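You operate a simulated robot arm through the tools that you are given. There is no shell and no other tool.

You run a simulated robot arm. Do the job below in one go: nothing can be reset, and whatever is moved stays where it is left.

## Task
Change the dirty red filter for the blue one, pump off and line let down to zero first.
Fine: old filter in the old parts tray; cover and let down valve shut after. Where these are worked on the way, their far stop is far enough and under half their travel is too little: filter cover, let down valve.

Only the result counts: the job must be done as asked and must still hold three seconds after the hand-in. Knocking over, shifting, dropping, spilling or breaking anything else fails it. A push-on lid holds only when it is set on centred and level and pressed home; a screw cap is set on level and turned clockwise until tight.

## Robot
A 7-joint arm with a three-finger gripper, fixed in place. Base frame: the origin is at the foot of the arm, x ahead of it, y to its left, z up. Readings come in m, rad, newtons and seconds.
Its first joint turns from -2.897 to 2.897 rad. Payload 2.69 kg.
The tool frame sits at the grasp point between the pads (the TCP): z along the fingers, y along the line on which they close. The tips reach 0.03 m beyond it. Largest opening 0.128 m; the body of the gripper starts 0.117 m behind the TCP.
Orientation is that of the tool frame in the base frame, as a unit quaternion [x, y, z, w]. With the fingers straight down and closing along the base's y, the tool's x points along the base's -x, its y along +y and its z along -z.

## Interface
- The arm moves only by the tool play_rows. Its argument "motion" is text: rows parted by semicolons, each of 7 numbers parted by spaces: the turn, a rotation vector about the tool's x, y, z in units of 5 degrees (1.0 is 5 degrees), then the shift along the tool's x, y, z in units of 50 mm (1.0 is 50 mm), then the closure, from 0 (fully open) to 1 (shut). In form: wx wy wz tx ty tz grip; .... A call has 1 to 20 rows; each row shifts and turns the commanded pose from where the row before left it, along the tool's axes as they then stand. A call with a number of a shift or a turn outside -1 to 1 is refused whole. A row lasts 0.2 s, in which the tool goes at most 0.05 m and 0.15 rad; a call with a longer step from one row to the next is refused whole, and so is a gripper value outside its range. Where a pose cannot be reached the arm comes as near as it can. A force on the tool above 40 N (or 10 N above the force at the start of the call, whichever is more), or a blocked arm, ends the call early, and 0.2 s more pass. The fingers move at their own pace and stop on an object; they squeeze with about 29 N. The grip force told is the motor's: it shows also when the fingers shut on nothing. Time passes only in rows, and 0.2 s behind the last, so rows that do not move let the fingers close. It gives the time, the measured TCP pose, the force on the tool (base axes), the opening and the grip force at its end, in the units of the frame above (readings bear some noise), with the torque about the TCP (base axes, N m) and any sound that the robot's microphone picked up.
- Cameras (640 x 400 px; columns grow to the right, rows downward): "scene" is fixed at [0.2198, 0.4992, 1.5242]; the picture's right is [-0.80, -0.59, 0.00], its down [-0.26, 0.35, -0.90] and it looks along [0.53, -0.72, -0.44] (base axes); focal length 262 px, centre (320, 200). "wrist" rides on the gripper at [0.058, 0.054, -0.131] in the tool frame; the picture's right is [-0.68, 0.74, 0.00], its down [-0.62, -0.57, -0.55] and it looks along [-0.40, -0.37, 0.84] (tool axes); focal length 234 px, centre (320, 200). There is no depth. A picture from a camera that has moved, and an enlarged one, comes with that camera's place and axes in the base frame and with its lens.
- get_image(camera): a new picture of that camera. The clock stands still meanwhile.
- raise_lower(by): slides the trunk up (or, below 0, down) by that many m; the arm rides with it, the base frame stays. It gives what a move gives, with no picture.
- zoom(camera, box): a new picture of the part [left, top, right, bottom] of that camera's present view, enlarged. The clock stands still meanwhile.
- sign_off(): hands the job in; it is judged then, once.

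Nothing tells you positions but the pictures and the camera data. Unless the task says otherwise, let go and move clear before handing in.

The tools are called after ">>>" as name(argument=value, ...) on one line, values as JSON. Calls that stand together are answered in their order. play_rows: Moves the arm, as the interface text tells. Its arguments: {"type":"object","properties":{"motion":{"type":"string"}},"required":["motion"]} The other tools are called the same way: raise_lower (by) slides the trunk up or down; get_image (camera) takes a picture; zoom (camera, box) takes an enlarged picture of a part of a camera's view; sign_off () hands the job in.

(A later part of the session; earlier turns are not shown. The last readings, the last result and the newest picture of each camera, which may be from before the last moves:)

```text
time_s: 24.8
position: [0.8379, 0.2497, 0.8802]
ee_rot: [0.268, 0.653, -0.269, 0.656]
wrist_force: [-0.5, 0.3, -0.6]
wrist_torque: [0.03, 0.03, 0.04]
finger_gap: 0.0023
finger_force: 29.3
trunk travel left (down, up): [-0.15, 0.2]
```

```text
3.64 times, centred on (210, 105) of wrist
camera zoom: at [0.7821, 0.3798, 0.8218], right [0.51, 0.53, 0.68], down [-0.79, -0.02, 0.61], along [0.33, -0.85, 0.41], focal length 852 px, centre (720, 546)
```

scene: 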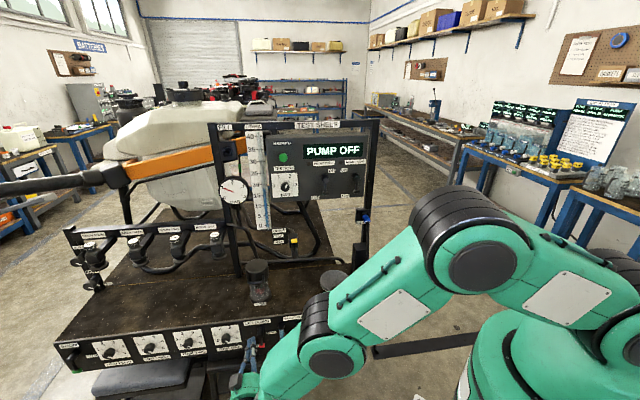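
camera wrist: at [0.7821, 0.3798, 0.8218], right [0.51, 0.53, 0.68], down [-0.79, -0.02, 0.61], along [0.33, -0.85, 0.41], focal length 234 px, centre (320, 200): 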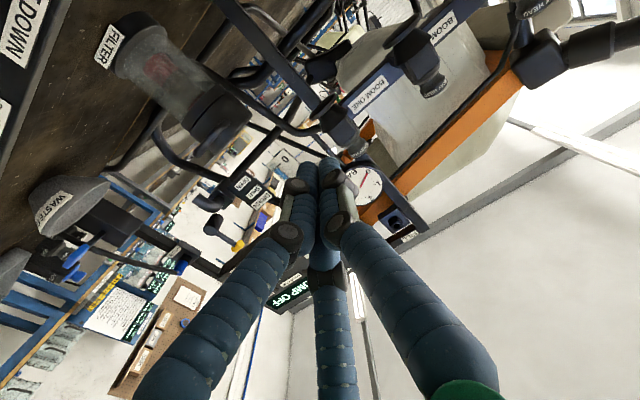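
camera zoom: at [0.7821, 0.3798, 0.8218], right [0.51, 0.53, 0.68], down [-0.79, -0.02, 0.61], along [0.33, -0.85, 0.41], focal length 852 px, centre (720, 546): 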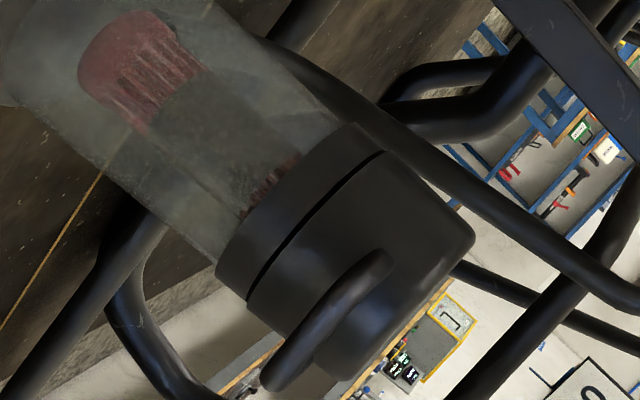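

The cover is a cap with a bar handle on its front. The bar is near a=0.638, n=-0.606, z≈0.79, and the housing axis is near n=-0.67. I'll line the closed fingers up below the handle bar, still in front of it.

>>> play_rows(motion="0 0 0 0.64 -0.66 0 1; 0 0 0 0.64 -0.66 0 1; 0 0 0 0.64 -0.66 0 1; 0 0 0 0.64 -0.66 0 1; 0 0 0 0 0 0.7 1; 0 0 0 0 0 0.7 1; 0 0 0 0 0 0.7 1; 0 0 0 0 0 0 1")

>>> get_image(camera="wrist")

>>> zoom(camera="scene", box=[220, 245, 310, 325])

```text
time_s: 26.6
position: [0.8232, 0.0859, 0.7525]
ee_rot: [0.268, 0.653, -0.269, 0.655]
wrist_force: [0.0, 0.1, -0.5]
wrist_torque: [0.01, -0.03, 0.02]
finger_gap: 0.0022
finger_force: 29.1
trunk travel left (down, up): [-0.15, 0.2]
```

```text
taken
camera wrist: at [0.7681, 0.2151, 0.6928], right [0.51, 0.53, 0.68], down [-0.79, -0.02, 0.61], along [0.33, -0.85, 0.41], focal length 234 px, centre (320, 200)
```

wrist: 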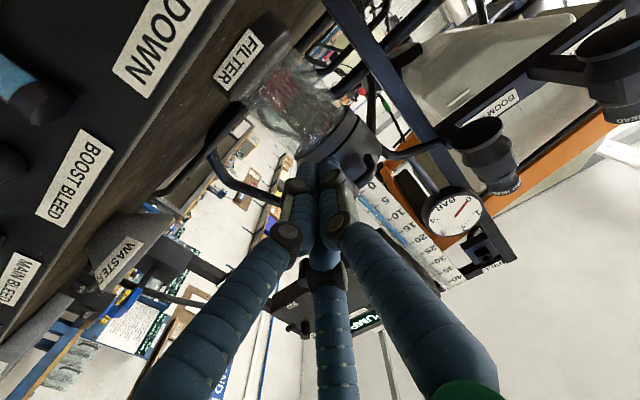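

```text
5.00 times, centred on (265, 285) of scene
camera zoom: at [0.2198, 0.4992, 1.5242], right [-0.8, -0.59, 0.0], down [-0.26, 0.35, -0.9], along [0.53, -0.72, -0.44], focal length 1308 px, centre (595, -225)
```

zoom: 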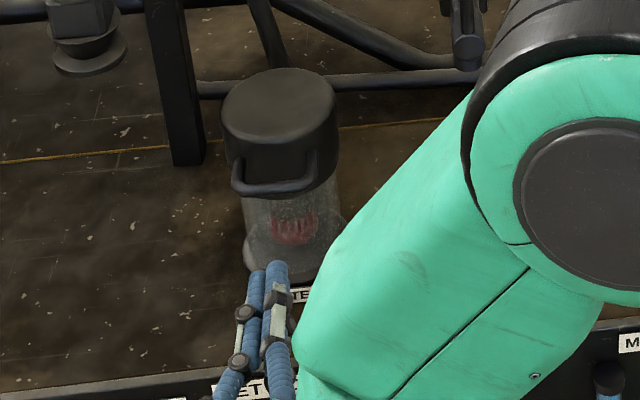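

>>> zoom(camera="wrist", box=[230, 70, 410, 200])

```text
3.08 times, centred on (320, 135) of wrist
camera zoom: at [0.7681, 0.2151, 0.6928], right [0.51, 0.53, 0.68], down [-0.79, -0.02, 0.61], along [0.33, -0.85, 0.41], focal length 720 px, centre (320, 400)
```

zoom: 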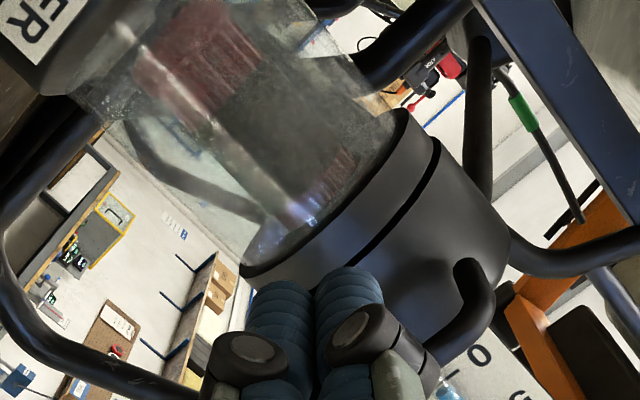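

The bar's underside is at about z=0.789 and the finger tops at about 0.773. I'll slide in under the bar to just short of the housing ring, then lift gently to see how the cover moves.

>>> play_rows(motion="0 0 0 0 -0.05 0.4 1; 0 0 0 0 -0.05 0.4 1; 0 0 0 0 0 0.42 1; 0 0 0 0 0 0 1; 0 0 0 -0.15 0 0 1; 0 0 0 -0.15 0 0 1; 0 0 0 -0.15 0 0 1; 0 0 0 -0.15 0 0 1; 0 0 0 0 0 0 1")

>>> get_image(camera="wrist")

>>> zoom(camera="scene", box=[220, 245, 310, 325])

```text
time_s: 28.6
position: [0.8635, 0.0388, 0.7827]
ee_rot: [0.266, 0.652, -0.268, 0.657]
wrist_force: [0.4, -0.5, -0.7]
wrist_torque: [-0.02, 0.0, 0.0]
finger_gap: 0.0024
finger_force: 29.2
trunk travel left (down, up): [-0.15, 0.2]
```

```text
taken
camera wrist: at [0.8073, 0.1681, 0.7249], right [0.51, 0.53, 0.68], down [-0.79, -0.02, 0.61], along [0.33, -0.85, 0.41], focal length 234 px, centre (320, 200)
```

wrist: 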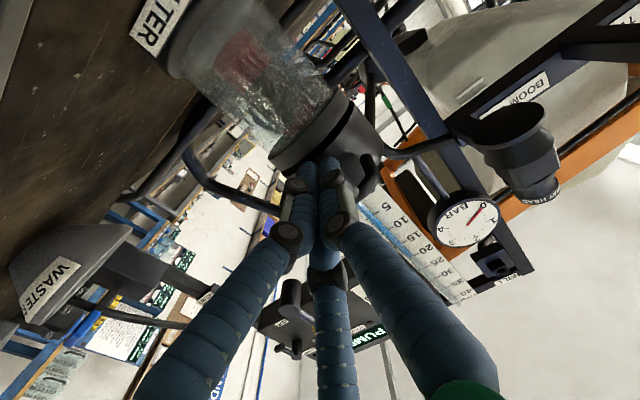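

```text
5.00 times, centred on (265, 285) of scene
camera zoom: at [0.2198, 0.4992, 1.5242], right [-0.8, -0.59, 0.0], down [-0.26, 0.35, -0.9], along [0.53, -0.72, -0.44], focal length 1308 px, centre (595, -225)
```

zoom: 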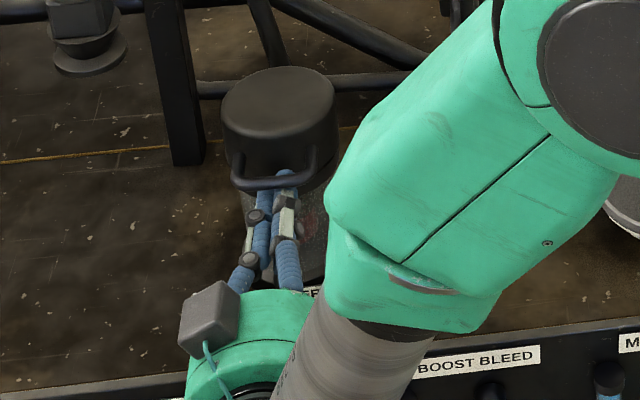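

No contact force yet. I'll keep lifting in small steps.

>>> play_rows(motion="0 0 0 -0.12 0 0 1; 0 0 0 -0.12 0 0 1; 0 0 0 -0.12 0 0 1; 0 0 0 0 0 0 1")

>>> zoom(camera="wrist", box=[230, 70, 410, 200])

>>> zoom(camera="scene", box=[240, 250, 285, 295])

```text
time_s: 29.6
position: [0.8618, 0.0376, 0.8016]
ee_rot: [0.268, 0.653, -0.269, 0.655]
wrist_force: [0.3, -0.4, 0.2]
wrist_torque: [-0.03, 0.01, 0.01]
finger_gap: 0.0022
finger_force: 29.0
trunk travel left (down, up): [-0.15, 0.2]
```

```text
3.08 times, centred on (320, 135) of wrist
camera zoom: at [0.8063, 0.1675, 0.7429], right [0.51, 0.53, 0.68], down [-0.79, -0.02, 0.61], along [0.33, -0.85, 0.41], focal length 720 px, centre (320, 400)
```

zoom: 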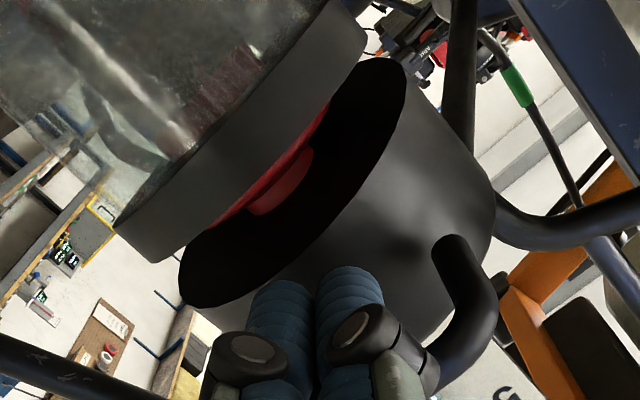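

```text
8.89 times, centred on (262, 272) of scene
camera zoom: at [0.2198, 0.4992, 1.5242], right [-0.8, -0.59, 0.0], down [-0.26, 0.35, -0.9], along [0.53, -0.72, -0.44], focal length 2325 px, centre (831, -444)
```

zoom: 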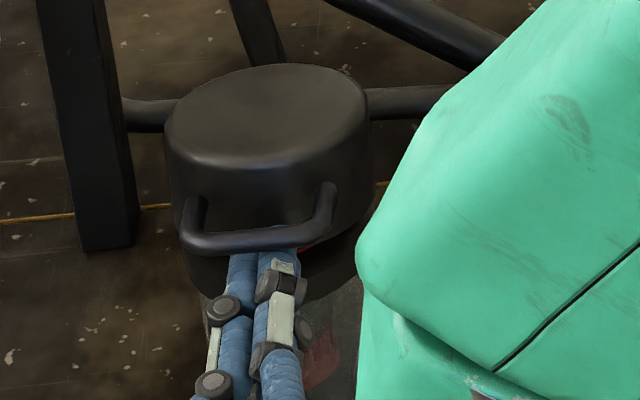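

The cover is hinged at the back and is tilting open, with the red flange showing inside. I'll follow the handle's arc up and back to roughly halfway.

>>> play_rows(motion="0 0 0 -0.17 0 0.11 1; 0 0 0 -0.17 0 0.11 1; 0 0 0 -0.17 0 0.12 1; 0 0 0 -0.17 0 0.12 1; 0 0 0 -0.137 0 0.15 1; 0 0 0 -0.137 0 0.15 1; 0 0 0 -0.137 0 0.15 1; 0 0 0 0 0 0 1")

>>> zoom(camera="wrist", box=[200, 40, 440, 200])

>>> zoom(camera="scene", box=[230, 235, 290, 295])

```text
time_s: 31.4
position: [0.8957, 0.0054, 0.8577]
ee_rot: [0.267, 0.652, -0.269, 0.656]
wrist_force: [0.0, 0.5, 0.4]
wrist_torque: [-0.02, -0.01, -0.02]
finger_gap: 0.002
finger_force: 31.1
trunk travel left (down, up): [-0.15, 0.2]
```

```text
2.50 times, centred on (320, 120) of wrist
camera zoom: at [0.8408, 0.1353, 0.7987], right [0.51, 0.53, 0.68], down [-0.79, -0.02, 0.61], along [0.33, -0.85, 0.41], focal length 585 px, centre (320, 400)
```

zoom: 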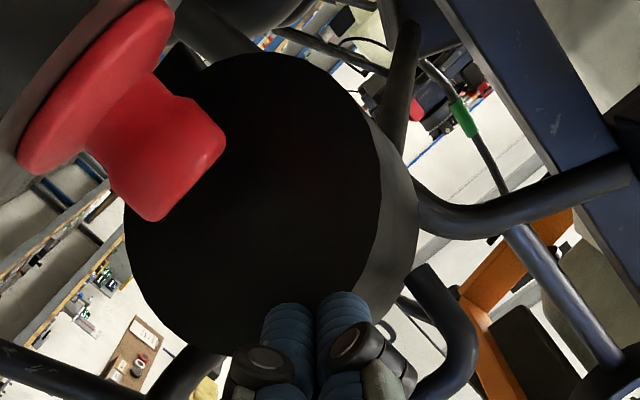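

```text
6.67 times, centred on (260, 265) of scene
camera zoom: at [0.2198, 0.4992, 1.5242], right [-0.8, -0.59, 0.0], down [-0.26, 0.35, -0.9], along [0.53, -0.72, -0.44], focal length 1744 px, centre (720, -233)
```

zoom: 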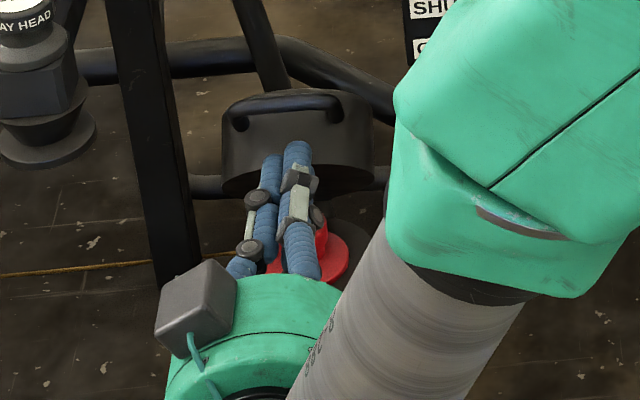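

The cover has swung well up and the red filter's knob is exposed. I'll push the cover on toward its stop.

>>> play_rows(motion="0 0 0 -0.107 0 0.16 1; 0 0 0 -0.107 0 0.16 1; 0 0 0 -0.107 0 0.15 1; 0 0 0 -0.08 0 0.2 1; 0 0 0 -0.08 0 0.2 1; 0 0 0 -0.05 0 0.2 1; 0 0 0 -0.05 0 0.2 1; 0 0 0 0 0 0.2 1; 0 0 0 0 0 0 1")

>>> zoom(camera="wrist", box=[160, 20, 440, 200])

>>> zoom(camera="scene", box=[230, 235, 290, 295])

```text
time_s: 33.4
position: [0.947, -0.0472, 0.8866]
ee_rot: [0.267, 0.653, -0.268, 0.656]
wrist_force: [-0.7, 0.5, -0.7]
wrist_torque: [0.0, 0.02, -0.03]
finger_gap: 0.0021
finger_force: 31.9
trunk travel left (down, up): [-0.15, 0.2]
```

```text
2.22 times, centred on (300, 110) of wrist
camera zoom: at [0.8919, 0.0822, 0.8272], right [0.51, 0.53, 0.68], down [-0.79, -0.02, 0.61], along [0.33, -0.85, 0.41], focal length 520 px, centre (364, 400)
```

zoom: 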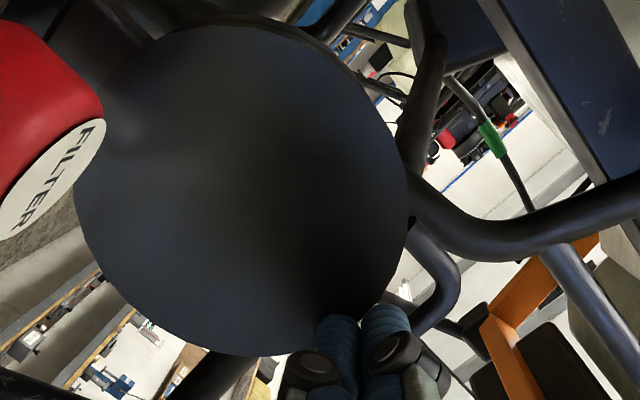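

```text
6.67 times, centred on (260, 265) of scene
camera zoom: at [0.2198, 0.4992, 1.5242], right [-0.8, -0.59, 0.0], down [-0.26, 0.35, -0.9], along [0.53, -0.72, -0.44], focal length 1744 px, centre (720, -233)
```

zoom: 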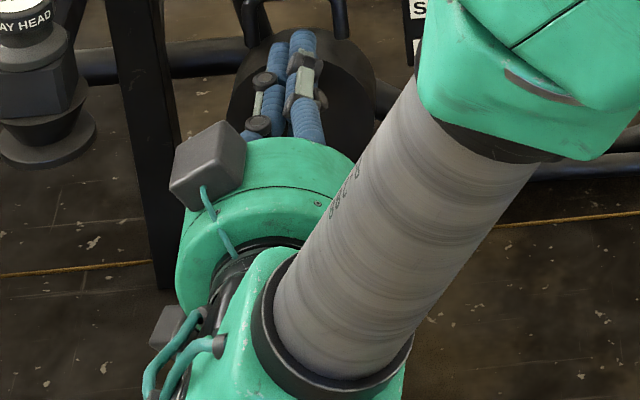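

The cover is about vertical. I'll push on gently until it meets its stop.

>>> play_rows(motion="0 0 0 0 0 0.15 1; 0 0 0 0 0 0.15 1; 0 0 0 0.03 0 0.15 1; 0 0 0 0.03 0 0.15 1; 0 0 0 0 0 0 1")

>>> zoom(camera="wrist", box=[160, 20, 440, 200])

>>> get_image(camera="scene")

```text
time_s: 34.1
position: [0.9552, -0.055, 0.8844]
ee_rot: [0.266, 0.653, -0.27, 0.656]
wrist_force: [-19.6, 14.9, 8.5]
wrist_torque: [-0.04, 0.21, -0.27]
finger_gap: 0.002
finger_force: 30.9
trunk travel left (down, up): [-0.15, 0.2]
stopped in row 3: the force on the tool passed its limit at 51 N (the readings are from after the stop); the commanded pose is now the measured one
```

```text
2.22 times, centred on (300, 110) of wrist
camera zoom: at [0.9004, 0.0742, 0.8257], right [0.51, 0.53, 0.67], down [-0.79, -0.02, 0.62], along [0.34, -0.85, 0.41], focal length 520 px, centre (364, 400)
```

zoom: 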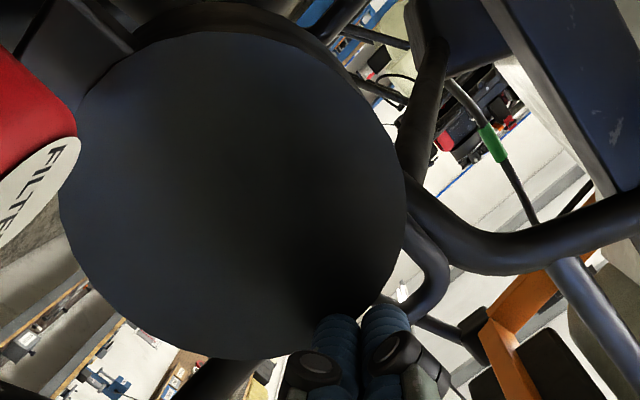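

```text
taken
```

scene: 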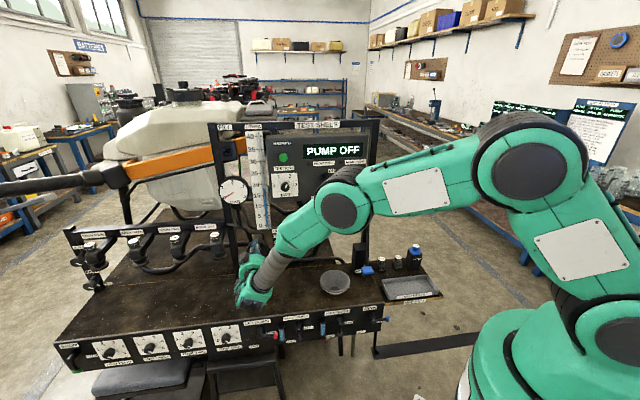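

The cover is at its far stop. I'll back out toward the front and up, see whether the cover stays open, then turn the tool to point down.

>>> play_rows(motion="0 0 0 0 0 -0.4 1; 0 0 0 0 0 -0.8 1; 0 0 0 0 0 -1 1; 0 0 0 -0.2 0 -0.9 1; 0 0 0 -0.3 0 -0.9 1; 0 0 0 -0.6 0 -0.6 1; 0 0 0 0 0 0 1")

>>> get_image(camera="wrist")

>>> zoom(camera="scene", box=[230, 235, 290, 295])

```text
time_s: 35.7
position: [0.7902, 0.1063, 0.9367]
ee_rot: [0.266, 0.654, -0.269, 0.655]
wrist_force: [-0.3, 0.1, -0.1]
wrist_torque: [0.05, 0.04, 0.01]
finger_gap: 0.0021
finger_force: 31.4
trunk travel left (down, up): [-0.15, 0.2]
```

```text
taken
camera wrist: at [0.7348, 0.2349, 0.8783], right [0.52, 0.53, 0.67], down [-0.79, -0.02, 0.62], along [0.34, -0.85, 0.41], focal length 234 px, centre (320, 200)
```

wrist: 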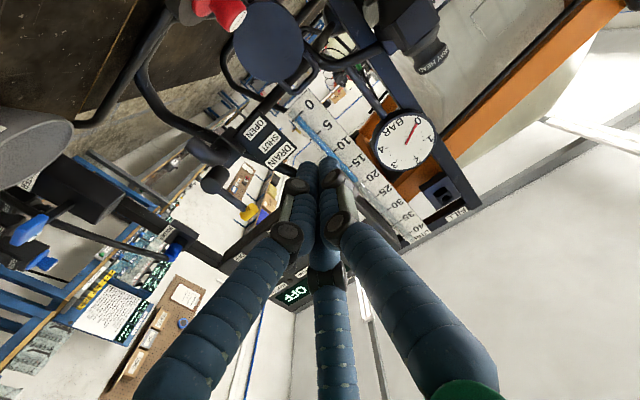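

```text
6.67 times, centred on (260, 265) of scene
camera zoom: at [0.2198, 0.4992, 1.5242], right [-0.8, -0.59, 0.0], down [-0.26, 0.35, -0.9], along [0.53, -0.72, -0.44], focal length 1744 px, centre (720, -233)
```

zoom: 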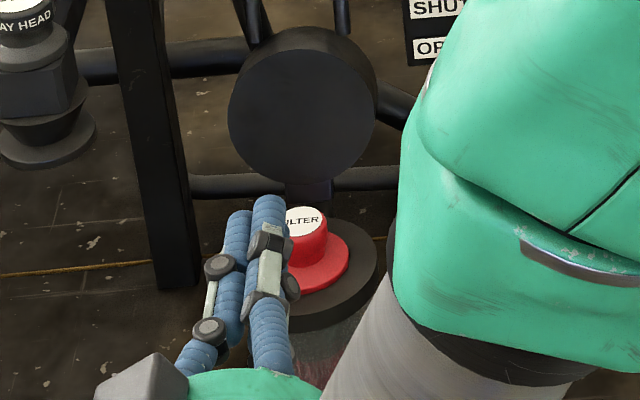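

The cover stays open and the red filter's knob and flange are in view. I'll turn the tool to point straight down and open the fingers.

>>> play_rows(motion="0 1 0 0 0 0 1; 0 1 0 0 0 0 1; 0 1 0 0 0 0 1; 0 1 0 0 0 0 1; 0 1 0 0 0 0 1; 0 1 0 0 0 0 1; 0 1 0 0 0 0 1; 0 1 0 0 0 0 1; 0 1 0 0 0 0 1; 0 1 0 0 0 0 1; 0 1 0 0 0 0 1; 0 1 0 0 0 0 1; 0 1 0 0 0 0 1; 0 1 0 0 0 0 1; 0 1 0 0 0 0 0.5; 0 1 0 0 0 0 0.5; 0 1 0 0 0 0 0.5; 0 1 0 0 0 0 0.5; 0 0 0 0 0 0 0.5")

>>> get_image(camera="wrist")

>>> get_image(camera="scene")

```text
time_s: 39.7
position: [0.7922, 0.1045, 0.9376]
ee_rot: [0.378, 0.926, -0.002, 0.001]
wrist_force: [0.1, -0.2, -0.5]
wrist_torque: [0.01, 0.03, -0.01]
finger_gap: 0.064
finger_force: 0.0
trunk travel left (down, up): [-0.15, 0.2]
```

```text
taken
camera wrist: at [0.7896, 0.1838, 1.0681], right [1.0, 0.05, 0.0], down [0.04, -0.83, 0.55], along [0.03, -0.55, -0.83], focal length 234 px, centre (320, 200)
```

wrist: 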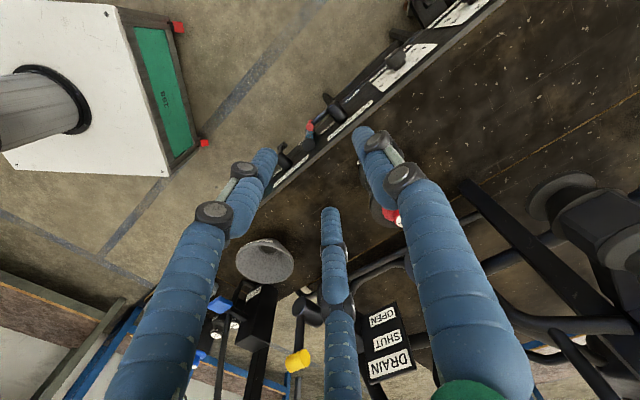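

```text
taken
```

scene: 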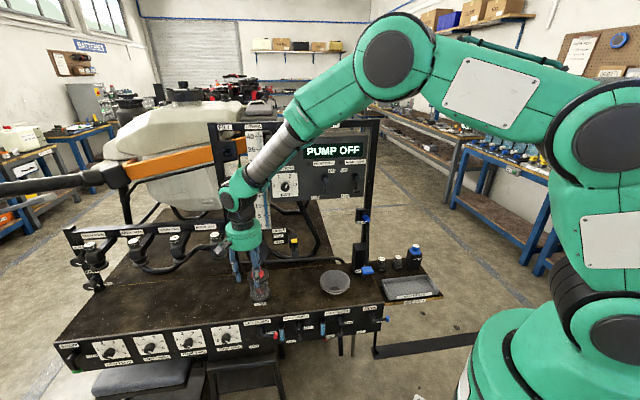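

The tool now points down. I'll move over the housing axis, staying above the open cover's height, and look down between the fingers.

>>> play_rows(motion="0 0 0 -0.6 0 -0.3 0.55; 0 0 0 -0.6 0 -0.3 0.55; 0 0 0 -0.6 0 0 0.55; 0 0 0 -0.6 0 0 0.55; 0 0 0 -0.6 0.03 0 0.55; 0 0 0 -0.6 0.03 0 0.55; 0 0 0 0 0 0 0.55")

>>> get_image(camera="wrist")

>>> zoom(camera="scene", box=[215, 225, 305, 315])

```text
time_s: 41.3
position: [0.9243, -0.0175, 0.9688]
ee_rot: [0.378, 0.926, -0.002, 0.001]
wrist_force: [0.1, -1.3, 0.4]
wrist_torque: [0.05, 0.04, -0.01]
finger_gap: 0.0576
finger_force: 0.0
trunk travel left (down, up): [-0.15, 0.2]
```

```text
taken
camera wrist: at [0.9202, 0.061, 1.1008], right [1.0, 0.05, 0.0], down [0.04, -0.83, 0.55], along [0.03, -0.55, -0.83], focal length 234 px, centre (320, 200)
```

wrist: 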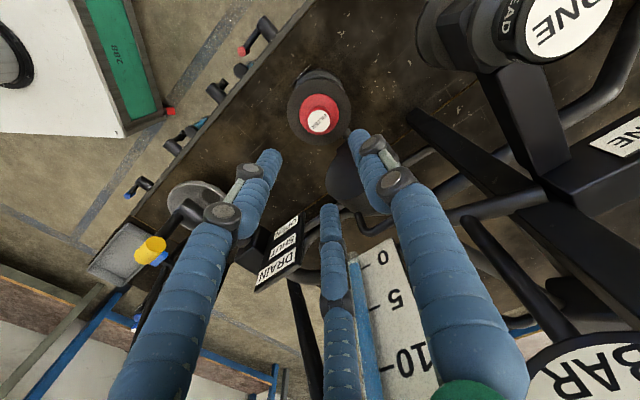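

```text
4.44 times, centred on (260, 270) of scene
camera zoom: at [0.2198, 0.4992, 1.5242], right [-0.8, -0.59, 0.0], down [-0.26, 0.35, -0.9], along [0.53, -0.72, -0.44], focal length 1162 px, centre (587, -111)
```

zoom: 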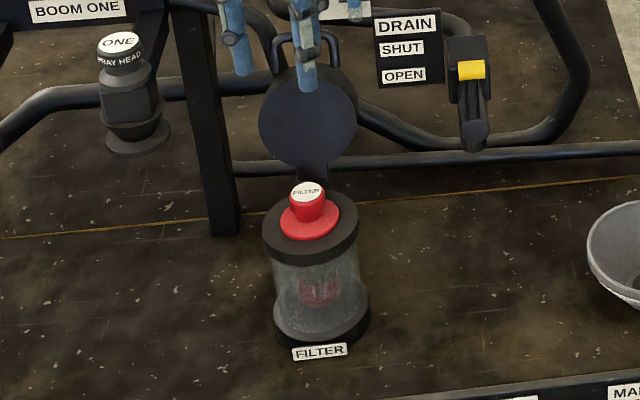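

The knob top is near [0.921,-0.017,0.806], close to straight under the tool. I'll come down until the fingertips are just above the knob and check the centring.

>>> play_rows(motion="0 0 0 0 0 0.55 0.55; 0 0 0 0 0 0.55 0.55; 0 0 0 0 0 0.55 0.55; 0 0 0 0 0 0.55 0.55; 0 0 0 0 0 0 0.55")

>>> get_image(camera="wrist")

>>> zoom(camera="wrist", box=[250, 90, 390, 230])

>>> zoom(camera="scene", box=[230, 235, 290, 295])

```text
time_s: 42.5
position: [0.9255, -0.0217, 0.8574]
ee_rot: [0.378, 0.926, -0.002, 0.001]
wrist_force: [0.3, -0.1, -0.3]
wrist_torque: [-0.01, 0.0, -0.02]
finger_gap: 0.0575
finger_force: 0.0
trunk travel left (down, up): [-0.15, 0.2]
```

```text
taken
camera wrist: at [0.9215, 0.0576, 0.988], right [1.0, 0.05, 0.0], down [0.04, -0.83, 0.55], along [0.03, -0.55, -0.83], focal length 234 px, centre (320, 200)
```

wrist: 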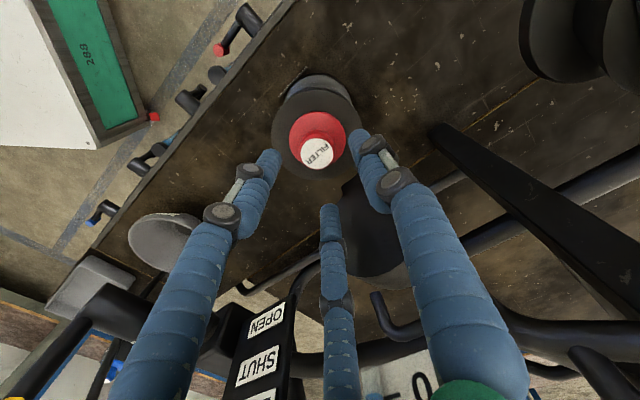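

```text
2.86 times, centred on (320, 160) of wrist
camera zoom: at [0.9215, 0.0576, 0.988], right [1.0, 0.05, 0.0], down [0.04, -0.83, 0.55], along [0.03, -0.55, -0.83], focal length 669 px, centre (320, 314)
```

zoom: 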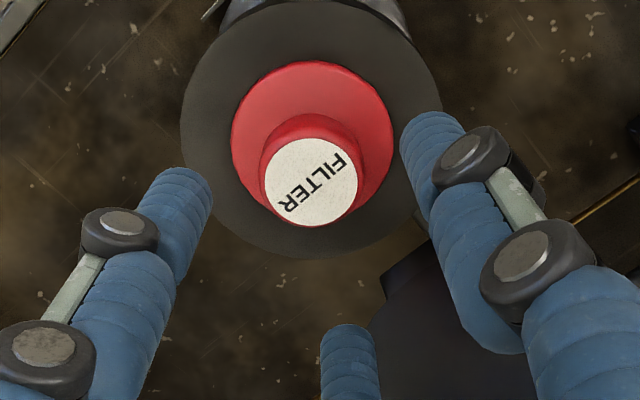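

```text
6.67 times, centred on (260, 265) of scene
camera zoom: at [0.2198, 0.4992, 1.5242], right [-0.8, -0.59, 0.0], down [-0.26, 0.35, -0.9], along [0.53, -0.72, -0.44], focal length 1744 px, centre (720, -233)
```

zoom: 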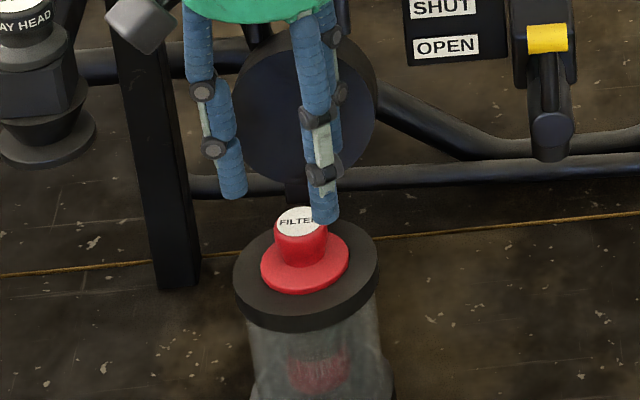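

The knob sits about 6 mm toward the front of the tool axis. I'll correct for that and go down around the knob, with the tips just above the flange.

>>> play_rows(motion="0 0 0 0.11 0.04 0 0.55; 0 0 0 0 0 0.2 0.55; 0 0 0 0 0 0.3 0.55; 0 0 0 0 0 0.3 0.55; 0 0 0 0 0 0 0.55")

>>> zoom(camera="wrist", box=[250, 90, 390, 230])

>>> zoom(camera="scene", box=[240, 245, 280, 285])

```text
time_s: 43.7
position: [0.9231, -0.0129, 0.8181]
ee_rot: [0.378, 0.926, -0.002, 0.002]
wrist_force: [-0.3, 0.3, -0.6]
wrist_torque: [0.01, 0.04, -0.02]
finger_gap: 0.0578
finger_force: 0.0
trunk travel left (down, up): [-0.15, 0.2]
```

```text
2.86 times, centred on (320, 160) of wrist
camera zoom: at [0.919, 0.0663, 0.9497], right [1.0, 0.05, 0.0], down [0.04, -0.83, 0.55], along [0.03, -0.55, -0.83], focal length 669 px, centre (320, 314)
```

zoom: 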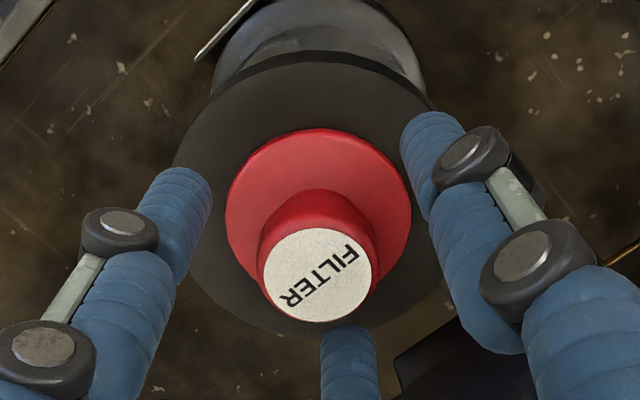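

```text
10.00 times, centred on (260, 265) of scene
camera zoom: at [0.2198, 0.4992, 1.5242], right [-0.8, -0.59, 0.0], down [-0.26, 0.35, -0.9], along [0.53, -0.72, -0.44], focal length 2616 px, centre (920, -450)
```

zoom: 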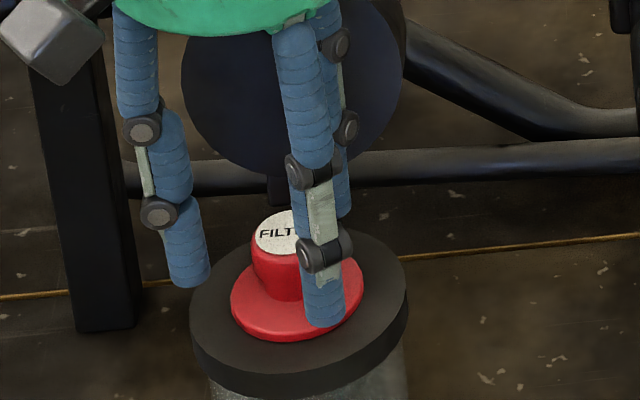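

The knob is centred between the fingers. I'll lower 3 mm more and close on it.

>>> play_rows(motion="0 0 0 0 0 0.06 0.55; 0 0 0 0 0 0 0.7; 0 0 0 0 0 0 1; 0 0 0 0 0 0 1; 0 0 0 0 0 0 1")

>>> zoom(camera="wrist", box=[250, 90, 390, 230])

>>> zoom(camera="scene", box=[240, 245, 280, 285])

```text
time_s: 44.9
position: [0.9226, -0.0145, 0.8168]
ee_rot: [0.378, 0.926, -0.002, 0.003]
wrist_force: [5.7, -17.3, 4.8]
wrist_torque: [-0.73, -0.18, -0.04]
finger_gap: 0.0299
finger_force: 29.6
trunk travel left (down, up): [-0.15, 0.2]
```

```text
2.86 times, centred on (320, 160) of wrist
camera zoom: at [0.9184, 0.0649, 0.9477], right [1.0, 0.05, 0.0], down [0.04, -0.83, 0.55], along [0.03, -0.55, -0.83], focal length 669 px, centre (320, 314)
```

zoom: 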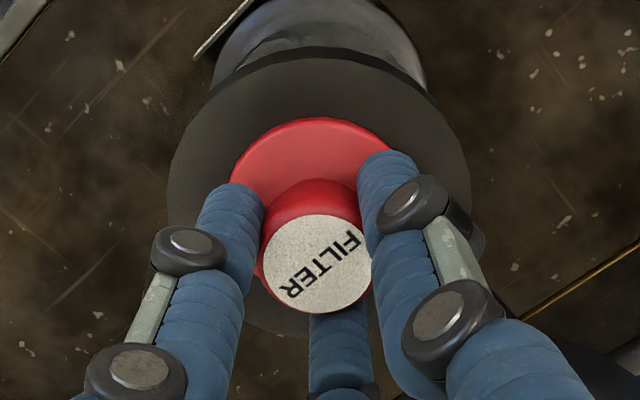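

```text
10.00 times, centred on (260, 265) of scene
camera zoom: at [0.2198, 0.4992, 1.5242], right [-0.8, -0.59, 0.0], down [-0.26, 0.35, -0.9], along [0.53, -0.72, -0.44], focal length 2616 px, centre (920, -450)
```

zoom: 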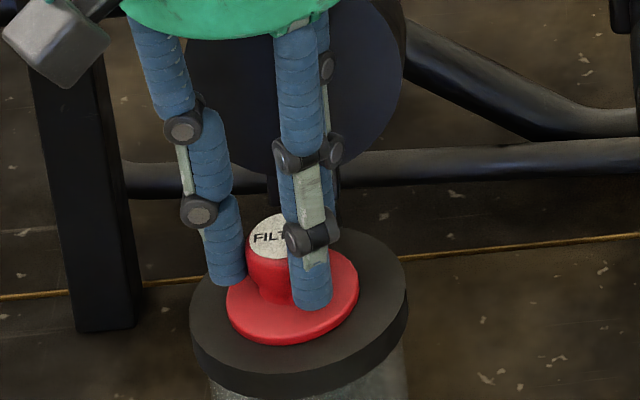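

The grip is firm on the knob (gap 30 mm) but with about 18 N of side load. I'll ease the tool toward the relaxed centre and note that spot for inserting the blue one.

>>> play_rows(motion="0 0 0 -0.035 -0.019 0 1; 0 0 0 0 0 0 1; 0 0 0 0 0 0 1")

```text
time_s: 45.7
position: [0.9226, -0.0145, 0.8165]
ee_rot: [0.378, 0.926, -0.003, 0.0]
wrist_force: [-1.5, 4.5, 10.5]
wrist_torque: [0.47, 0.09, 0.0]
finger_gap: 0.0301
finger_force: 28.7
trunk travel left (down, up): [-0.15, 0.2]
```

The side load is nearly gone; relaxed position is [0.9226,-0.0145,0.8165]. Now I'll lift the red filter straight up.

>>> play_rows(motion="0 0 0 0 0 -0.1 1; 0 0 0 0 0 -0.2 1; 0 0 0 0 0 -0.3 1; 0 0 0 0 0 -0.3 1; 0 0 0 0 0 -0.4 1; 0 0 0 0 0 0 1")

>>> zoom(camera="scene", box=[215, 215, 305, 305])

```text
time_s: 47.1
position: [0.9227, -0.0173, 0.8809]
ee_rot: [0.378, 0.926, -0.003, 0.0]
wrist_force: [-2.4, 1.8, 0.3]
wrist_torque: [0.27, 0.34, -0.02]
finger_gap: 0.0298
finger_force: 29.0
trunk travel left (down, up): [-0.15, 0.2]
```

```text
4.44 times, centred on (260, 260) of scene
camera zoom: at [0.2198, 0.4992, 1.5242], right [-0.8, -0.59, 0.0], down [-0.26, 0.35, -0.9], along [0.53, -0.72, -0.44], focal length 1162 px, centre (587, -67)
```

zoom: 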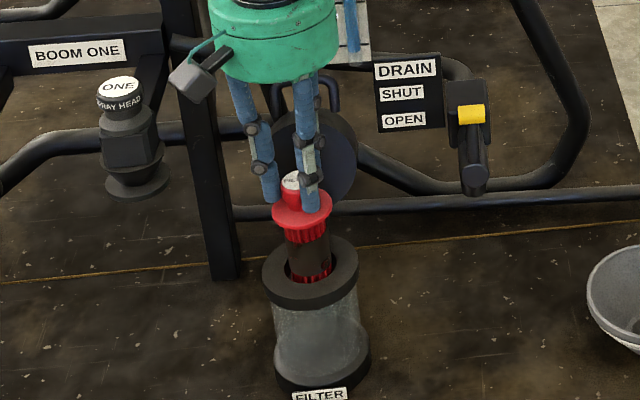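

The red filter is coming out cleanly. I'll keep lifting until it is well clear.

>>> play_rows(motion="0 0 0 0 0 -0.4 1; 0 0 0 0 0 -0.6 1; 0 0 0 0 0 -0.7 1; 0 0 0 0 0 -0.7 1; 0 0 0 0 0 -0.4 1; 0 0 0 0 0 0 1")

>>> zoom(camera="scene", box=[200, 170, 320, 310])

>>> get_image(camera="wrist")

```text
time_s: 48.5
position: [0.921, -0.0186, 1.0207]
ee_rot: [0.377, 0.926, -0.002, 0.001]
wrist_force: [0.0, 0.2, -0.5]
wrist_torque: [0.0, -0.02, 0.0]
finger_gap: 0.0297
finger_force: 29.3
trunk travel left (down, up): [-0.15, 0.2]
```

```text
2.86 times, centred on (260, 240) of scene
camera zoom: at [0.2198, 0.4992, 1.5242], right [-0.8, -0.59, 0.0], down [-0.26, 0.35, -0.9], along [0.53, -0.72, -0.44], focal length 747 px, centre (491, 86)
```

zoom: 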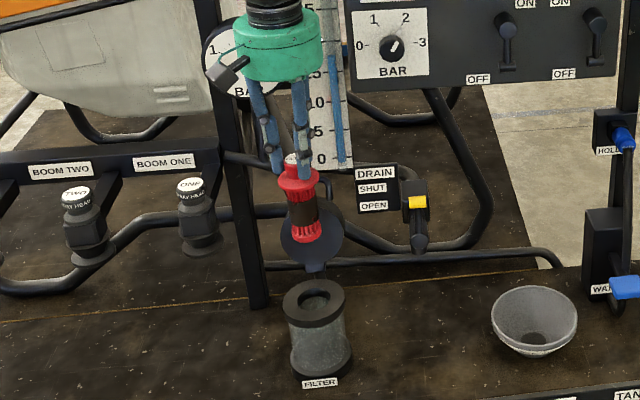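

```text
taken
camera wrist: at [0.9178, 0.061, 1.1512], right [1.0, 0.05, 0.0], down [0.04, -0.83, 0.55], along [0.03, -0.55, -0.83], focal length 234 px, centre (320, 200)
```

wrist: 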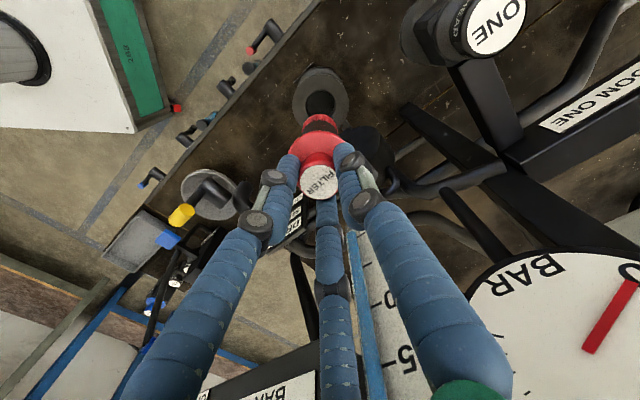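

The red filter is fully out and held. I'll look at its bottom and at the tray before deciding how to set it down.

>>> zoom(camera="scene", box=[240, 210, 280, 265])

>>> zoom(camera="scene", box=[370, 235, 450, 305])

>>> zoom(camera="wrist", box=[260, 80, 380, 220])

```text
7.27 times, centred on (260, 238) of scene
camera zoom: at [0.2198, 0.4992, 1.5242], right [-0.8, -0.59, 0.0], down [-0.26, 0.35, -0.9], along [0.53, -0.72, -0.44], focal length 1902 px, centre (756, -73)
```

zoom: 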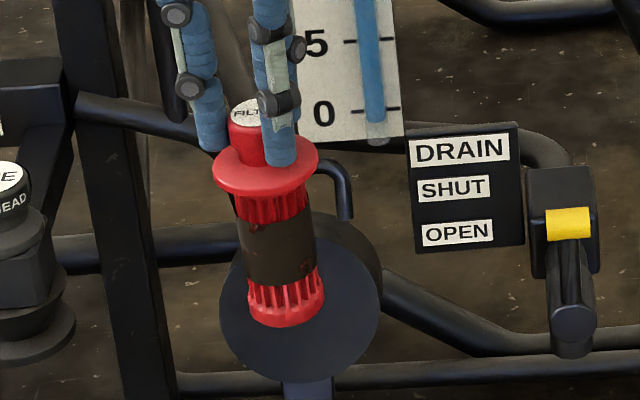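

```text
5.71 times, centred on (410, 270) of scene
camera zoom: at [0.2198, 0.4992, 1.5242], right [-0.8, -0.59, 0.0], down [-0.26, 0.35, -0.9], along [0.53, -0.72, -0.44], focal length 1495 px, centre (-194, -200)
```

zoom: 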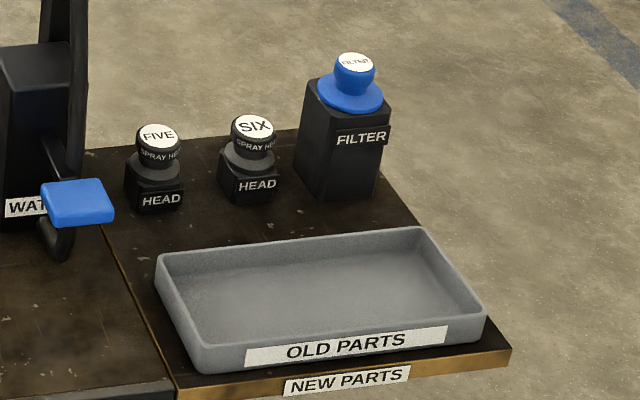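

```text
2.86 times, centred on (320, 150) of wrist
camera zoom: at [0.9178, 0.061, 1.1512], right [1.0, 0.05, 0.0], down [0.04, -0.83, 0.55], along [0.03, -0.55, -0.83], focal length 669 px, centre (320, 343)
```

zoom: 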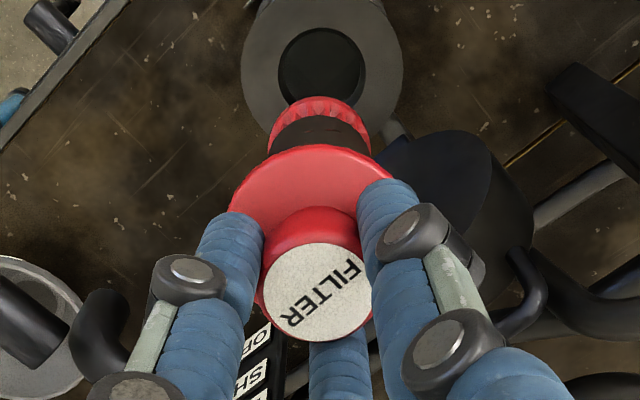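

The filter is about 0.12 m tall with a flat bottom, and the tray spans a≈-0.125…0.097, n≈-0.655…-0.557. I'll back out toward the front, clear of the panel levers, then travel along the bench to the tray.

>>> play_rows(motion="0 0 0.12 0.6 0 0 1; 0 0 0 0.8 0 0 1; 0 0 0 0.8 0 0 1; 0 0 0 0.6 -0.6 0 1; 0 0 0 0 -0.85 0 1; 0 0 0 0 -0.85 0 1; 0 0 0 0 -0.85 0 1; 0 0 0 0 -0.85 0 1; 0 0 0 0 -0.85 0 1; 0 0 0 0 -0.85 0 1; 0 0 0 0 -0.85 0 1; 0 0 0 0 -0.85 0 1; 0 0 0 0 -0.85 0 1; 0 0 0 0 -0.85 0 1; 0 0 0 0 -0.85 0 1; 0 0 0 0 -0.85 0 1; 0 0 0 0 -0.85 0 1; 0 0 0 0 -0.7 0 1; 0 0 0 0 0 0 1")

>>> get_image(camera="wrist")

>>> get_image(camera="scene")

```text
time_s: 52.5
position: [0.3829, -0.3497, 1.025]
ee_rot: [0.382, 0.924, -0.003, 0.0]
wrist_force: [0.1, -0.4, 0.0]
wrist_torque: [0.04, 0.01, -0.01]
finger_gap: 0.0297
finger_force: 28.9
trunk travel left (down, up): [-0.15, 0.2]
```

```text
taken
camera wrist: at [0.3788, -0.2708, 1.1549], right [1.0, 0.04, 0.0], down [0.03, -0.83, 0.55], along [0.02, -0.55, -0.83], focal length 234 px, centre (320, 200)
```

wrist: 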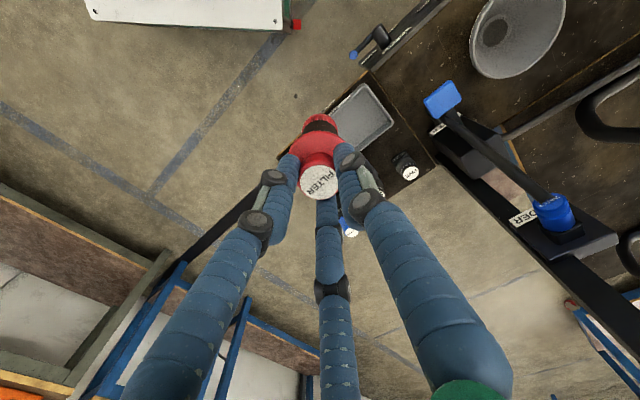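

```text
taken
```

scene: 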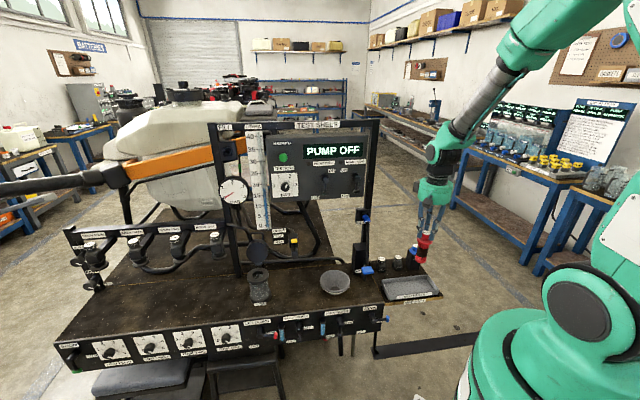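

I'm in front of the tray with the filter held upright. I'll move over the tray and start down.

>>> play_rows(motion="0 0 0 -0.88 0 0 1; 0 0 0 -0.88 0 0 1; 0 0 0 0 0 0.8 1; 0 0 0 0 0 0.8 1; 0 0 0 0 0 0.8 1; 0 0 0 0 0 0.6 1; 0 0 0 0 0 0 1")

>>> get_image(camera="wrist")

>>> zoom(camera="scene", box=[360, 210, 460, 310])

```text
time_s: 54.1
position: [0.4474, -0.4175, 0.873]
ee_rot: [0.382, 0.924, -0.002, 0.001]
wrist_force: [0.0, -0.4, 0.2]
wrist_torque: [0.02, 0.06, 0.03]
finger_gap: 0.0298
finger_force: 28.8
trunk travel left (down, up): [-0.15, 0.2]
```

```text
taken
camera wrist: at [0.4443, -0.3378, 1.0044], right [1.0, 0.04, 0.0], down [0.04, -0.83, 0.55], along [0.02, -0.55, -0.83], focal length 234 px, centre (320, 200)
```

wrist: 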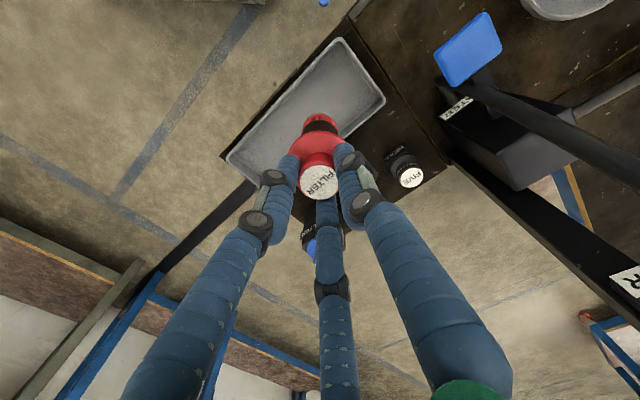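

```text
4.00 times, centred on (410, 260) of scene
camera zoom: at [0.2198, 0.4992, 1.5242], right [-0.8, -0.59, 0.0], down [-0.26, 0.35, -0.9], along [0.53, -0.72, -0.44], focal length 1046 px, centre (-40, -40)
```

zoom: 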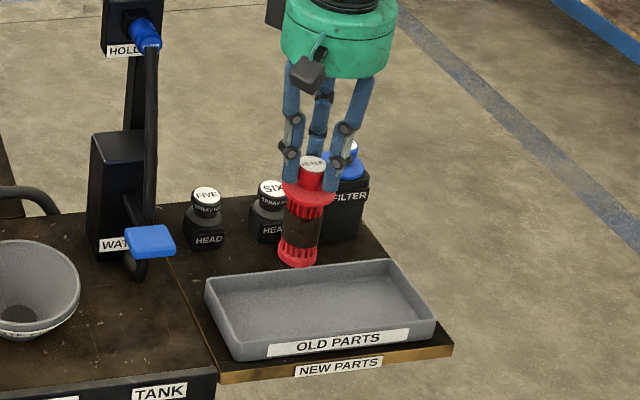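

The tray centre line is at n≈-0.605. I'll shift 6 mm forward and lower, slowing down near the expected touch at a TCP height of about 0.783.

>>> play_rows(motion="0 0 0 0.12 0 0.4 1; 0 0 0 0 0 0.5 1; 0 0 0 0 0 0.5 1; 0 0 0 0 0 0.2 1; 0 0 0 0 0 0 1")

>>> zoom(camera="scene", box=[360, 220, 460, 310])

```text
time_s: 55.3
position: [0.4447, -0.4137, 0.7937]
ee_rot: [0.383, 0.924, -0.002, 0.0]
wrist_force: [0.4, -0.1, -0.4]
wrist_torque: [0.0, 0.02, -0.01]
finger_gap: 0.0299
finger_force: 28.5
trunk travel left (down, up): [-0.15, 0.2]
```

```text
4.44 times, centred on (410, 265) of scene
camera zoom: at [0.2198, 0.4992, 1.5242], right [-0.8, -0.59, 0.0], down [-0.26, 0.35, -0.9], along [0.53, -0.72, -0.44], focal length 1162 px, centre (-80, -89)
```

zoom: 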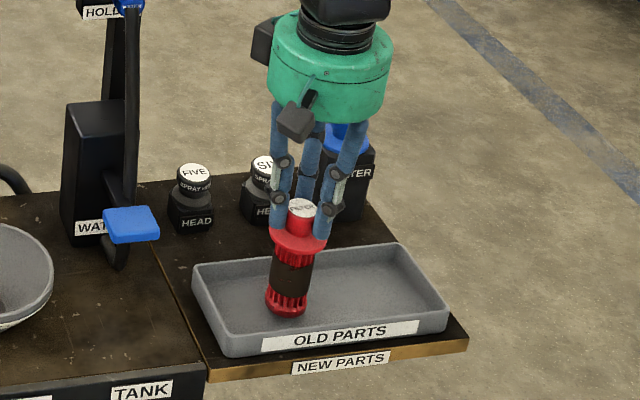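

>>> play_rows(motion="0 0 0 0 0 0.05 1; 0 0 0 0 0 0.05 1; 0 0 0 0 0 0.04 1; 0 0 0 0 0 0 1")

```text
time_s: 56.3
position: [0.4448, -0.4132, 0.7853]
ee_rot: [0.384, 0.924, -0.002, 0.002]
wrist_force: [0.1, -0.9, 0.1]
wrist_torque: [-0.01, 0.01, -0.03]
finger_gap: 0.0301
finger_force: 28.9
trunk travel left (down, up): [-0.15, 0.2]
```

>>> play_rows(motion="0 0 0 0 0 0.04 1; 0 0 0 0 0 0.04 1; 0 0 0 0 0 0 1")

>>> zoom(camera="scene", box=[385, 255, 435, 305])

```text
time_s: 57.1
position: [0.4447, -0.4134, 0.784]
ee_rot: [0.382, 0.924, -0.003, 0.004]
wrist_force: [-1.9, -2.7, 28.8]
wrist_torque: [0.02, 0.19, -0.02]
finger_gap: 0.0295
finger_force: 29.4
trunk travel left (down, up): [-0.15, 0.2]
```

```text
8.00 times, centred on (410, 280) of scene
camera zoom: at [0.2198, 0.4992, 1.5242], right [-0.8, -0.59, 0.0], down [-0.26, 0.35, -0.9], along [0.53, -0.72, -0.44], focal length 2092 px, centre (-400, -440)
```

zoom: 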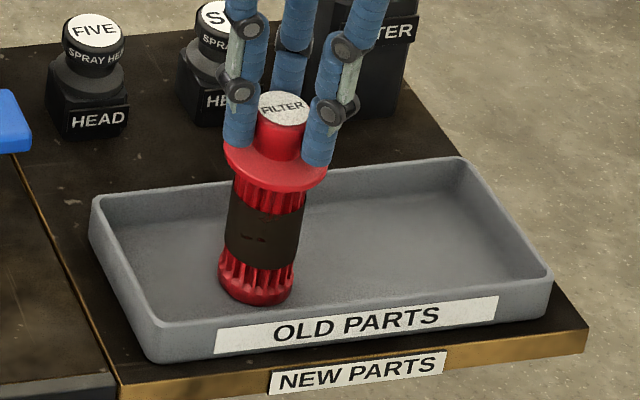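

The filter's base touched the tray floor (29 N). I'll ease that pressure off, open the fingers and watch that it stands.

>>> play_rows(motion="0 0 0 0 0 -0.05 1; 0 0 0 0 0 0 1; 0 0 0 0 0 0 0.72; 0 0 0 0 0 0 0.6; 0 0 0 0 0 0 0.5; 0 0 0 0 0 0 0.5")

>>> zoom(camera="scene", box=[385, 255, 435, 305])

>>> get_image(camera="wrist")

```text
time_s: 58.5
position: [0.4434, -0.4125, 0.7841]
ee_rot: [0.381, 0.924, -0.003, 0.001]
wrist_force: [0.0, 0.3, -0.2]
wrist_torque: [-0.02, -0.02, 0.02]
finger_gap: 0.0639
finger_force: 0.0
trunk travel left (down, up): [-0.15, 0.2]
```

```text
8.00 times, centred on (410, 280) of scene
camera zoom: at [0.2198, 0.4992, 1.5242], right [-0.8, -0.59, 0.0], down [-0.26, 0.35, -0.9], along [0.53, -0.72, -0.44], focal length 2092 px, centre (-400, -440)
```

zoom: 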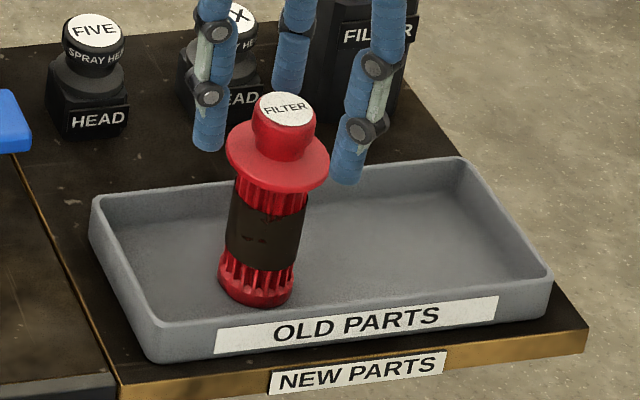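

```text
taken
camera wrist: at [0.4411, -0.3332, 0.9157], right [1.0, 0.04, 0.0], down [0.03, -0.83, 0.55], along [0.02, -0.55, -0.83], focal length 234 px, centre (320, 200)
```

wrist: 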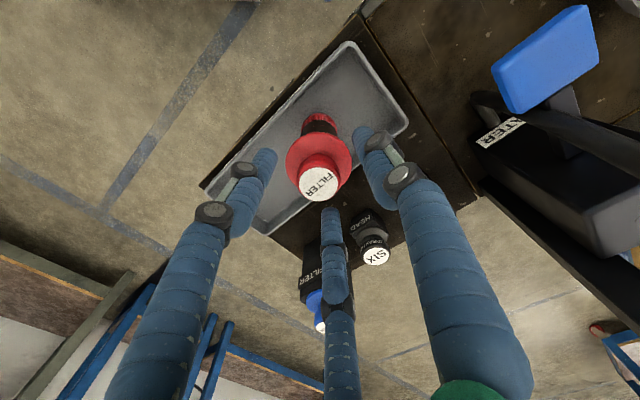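

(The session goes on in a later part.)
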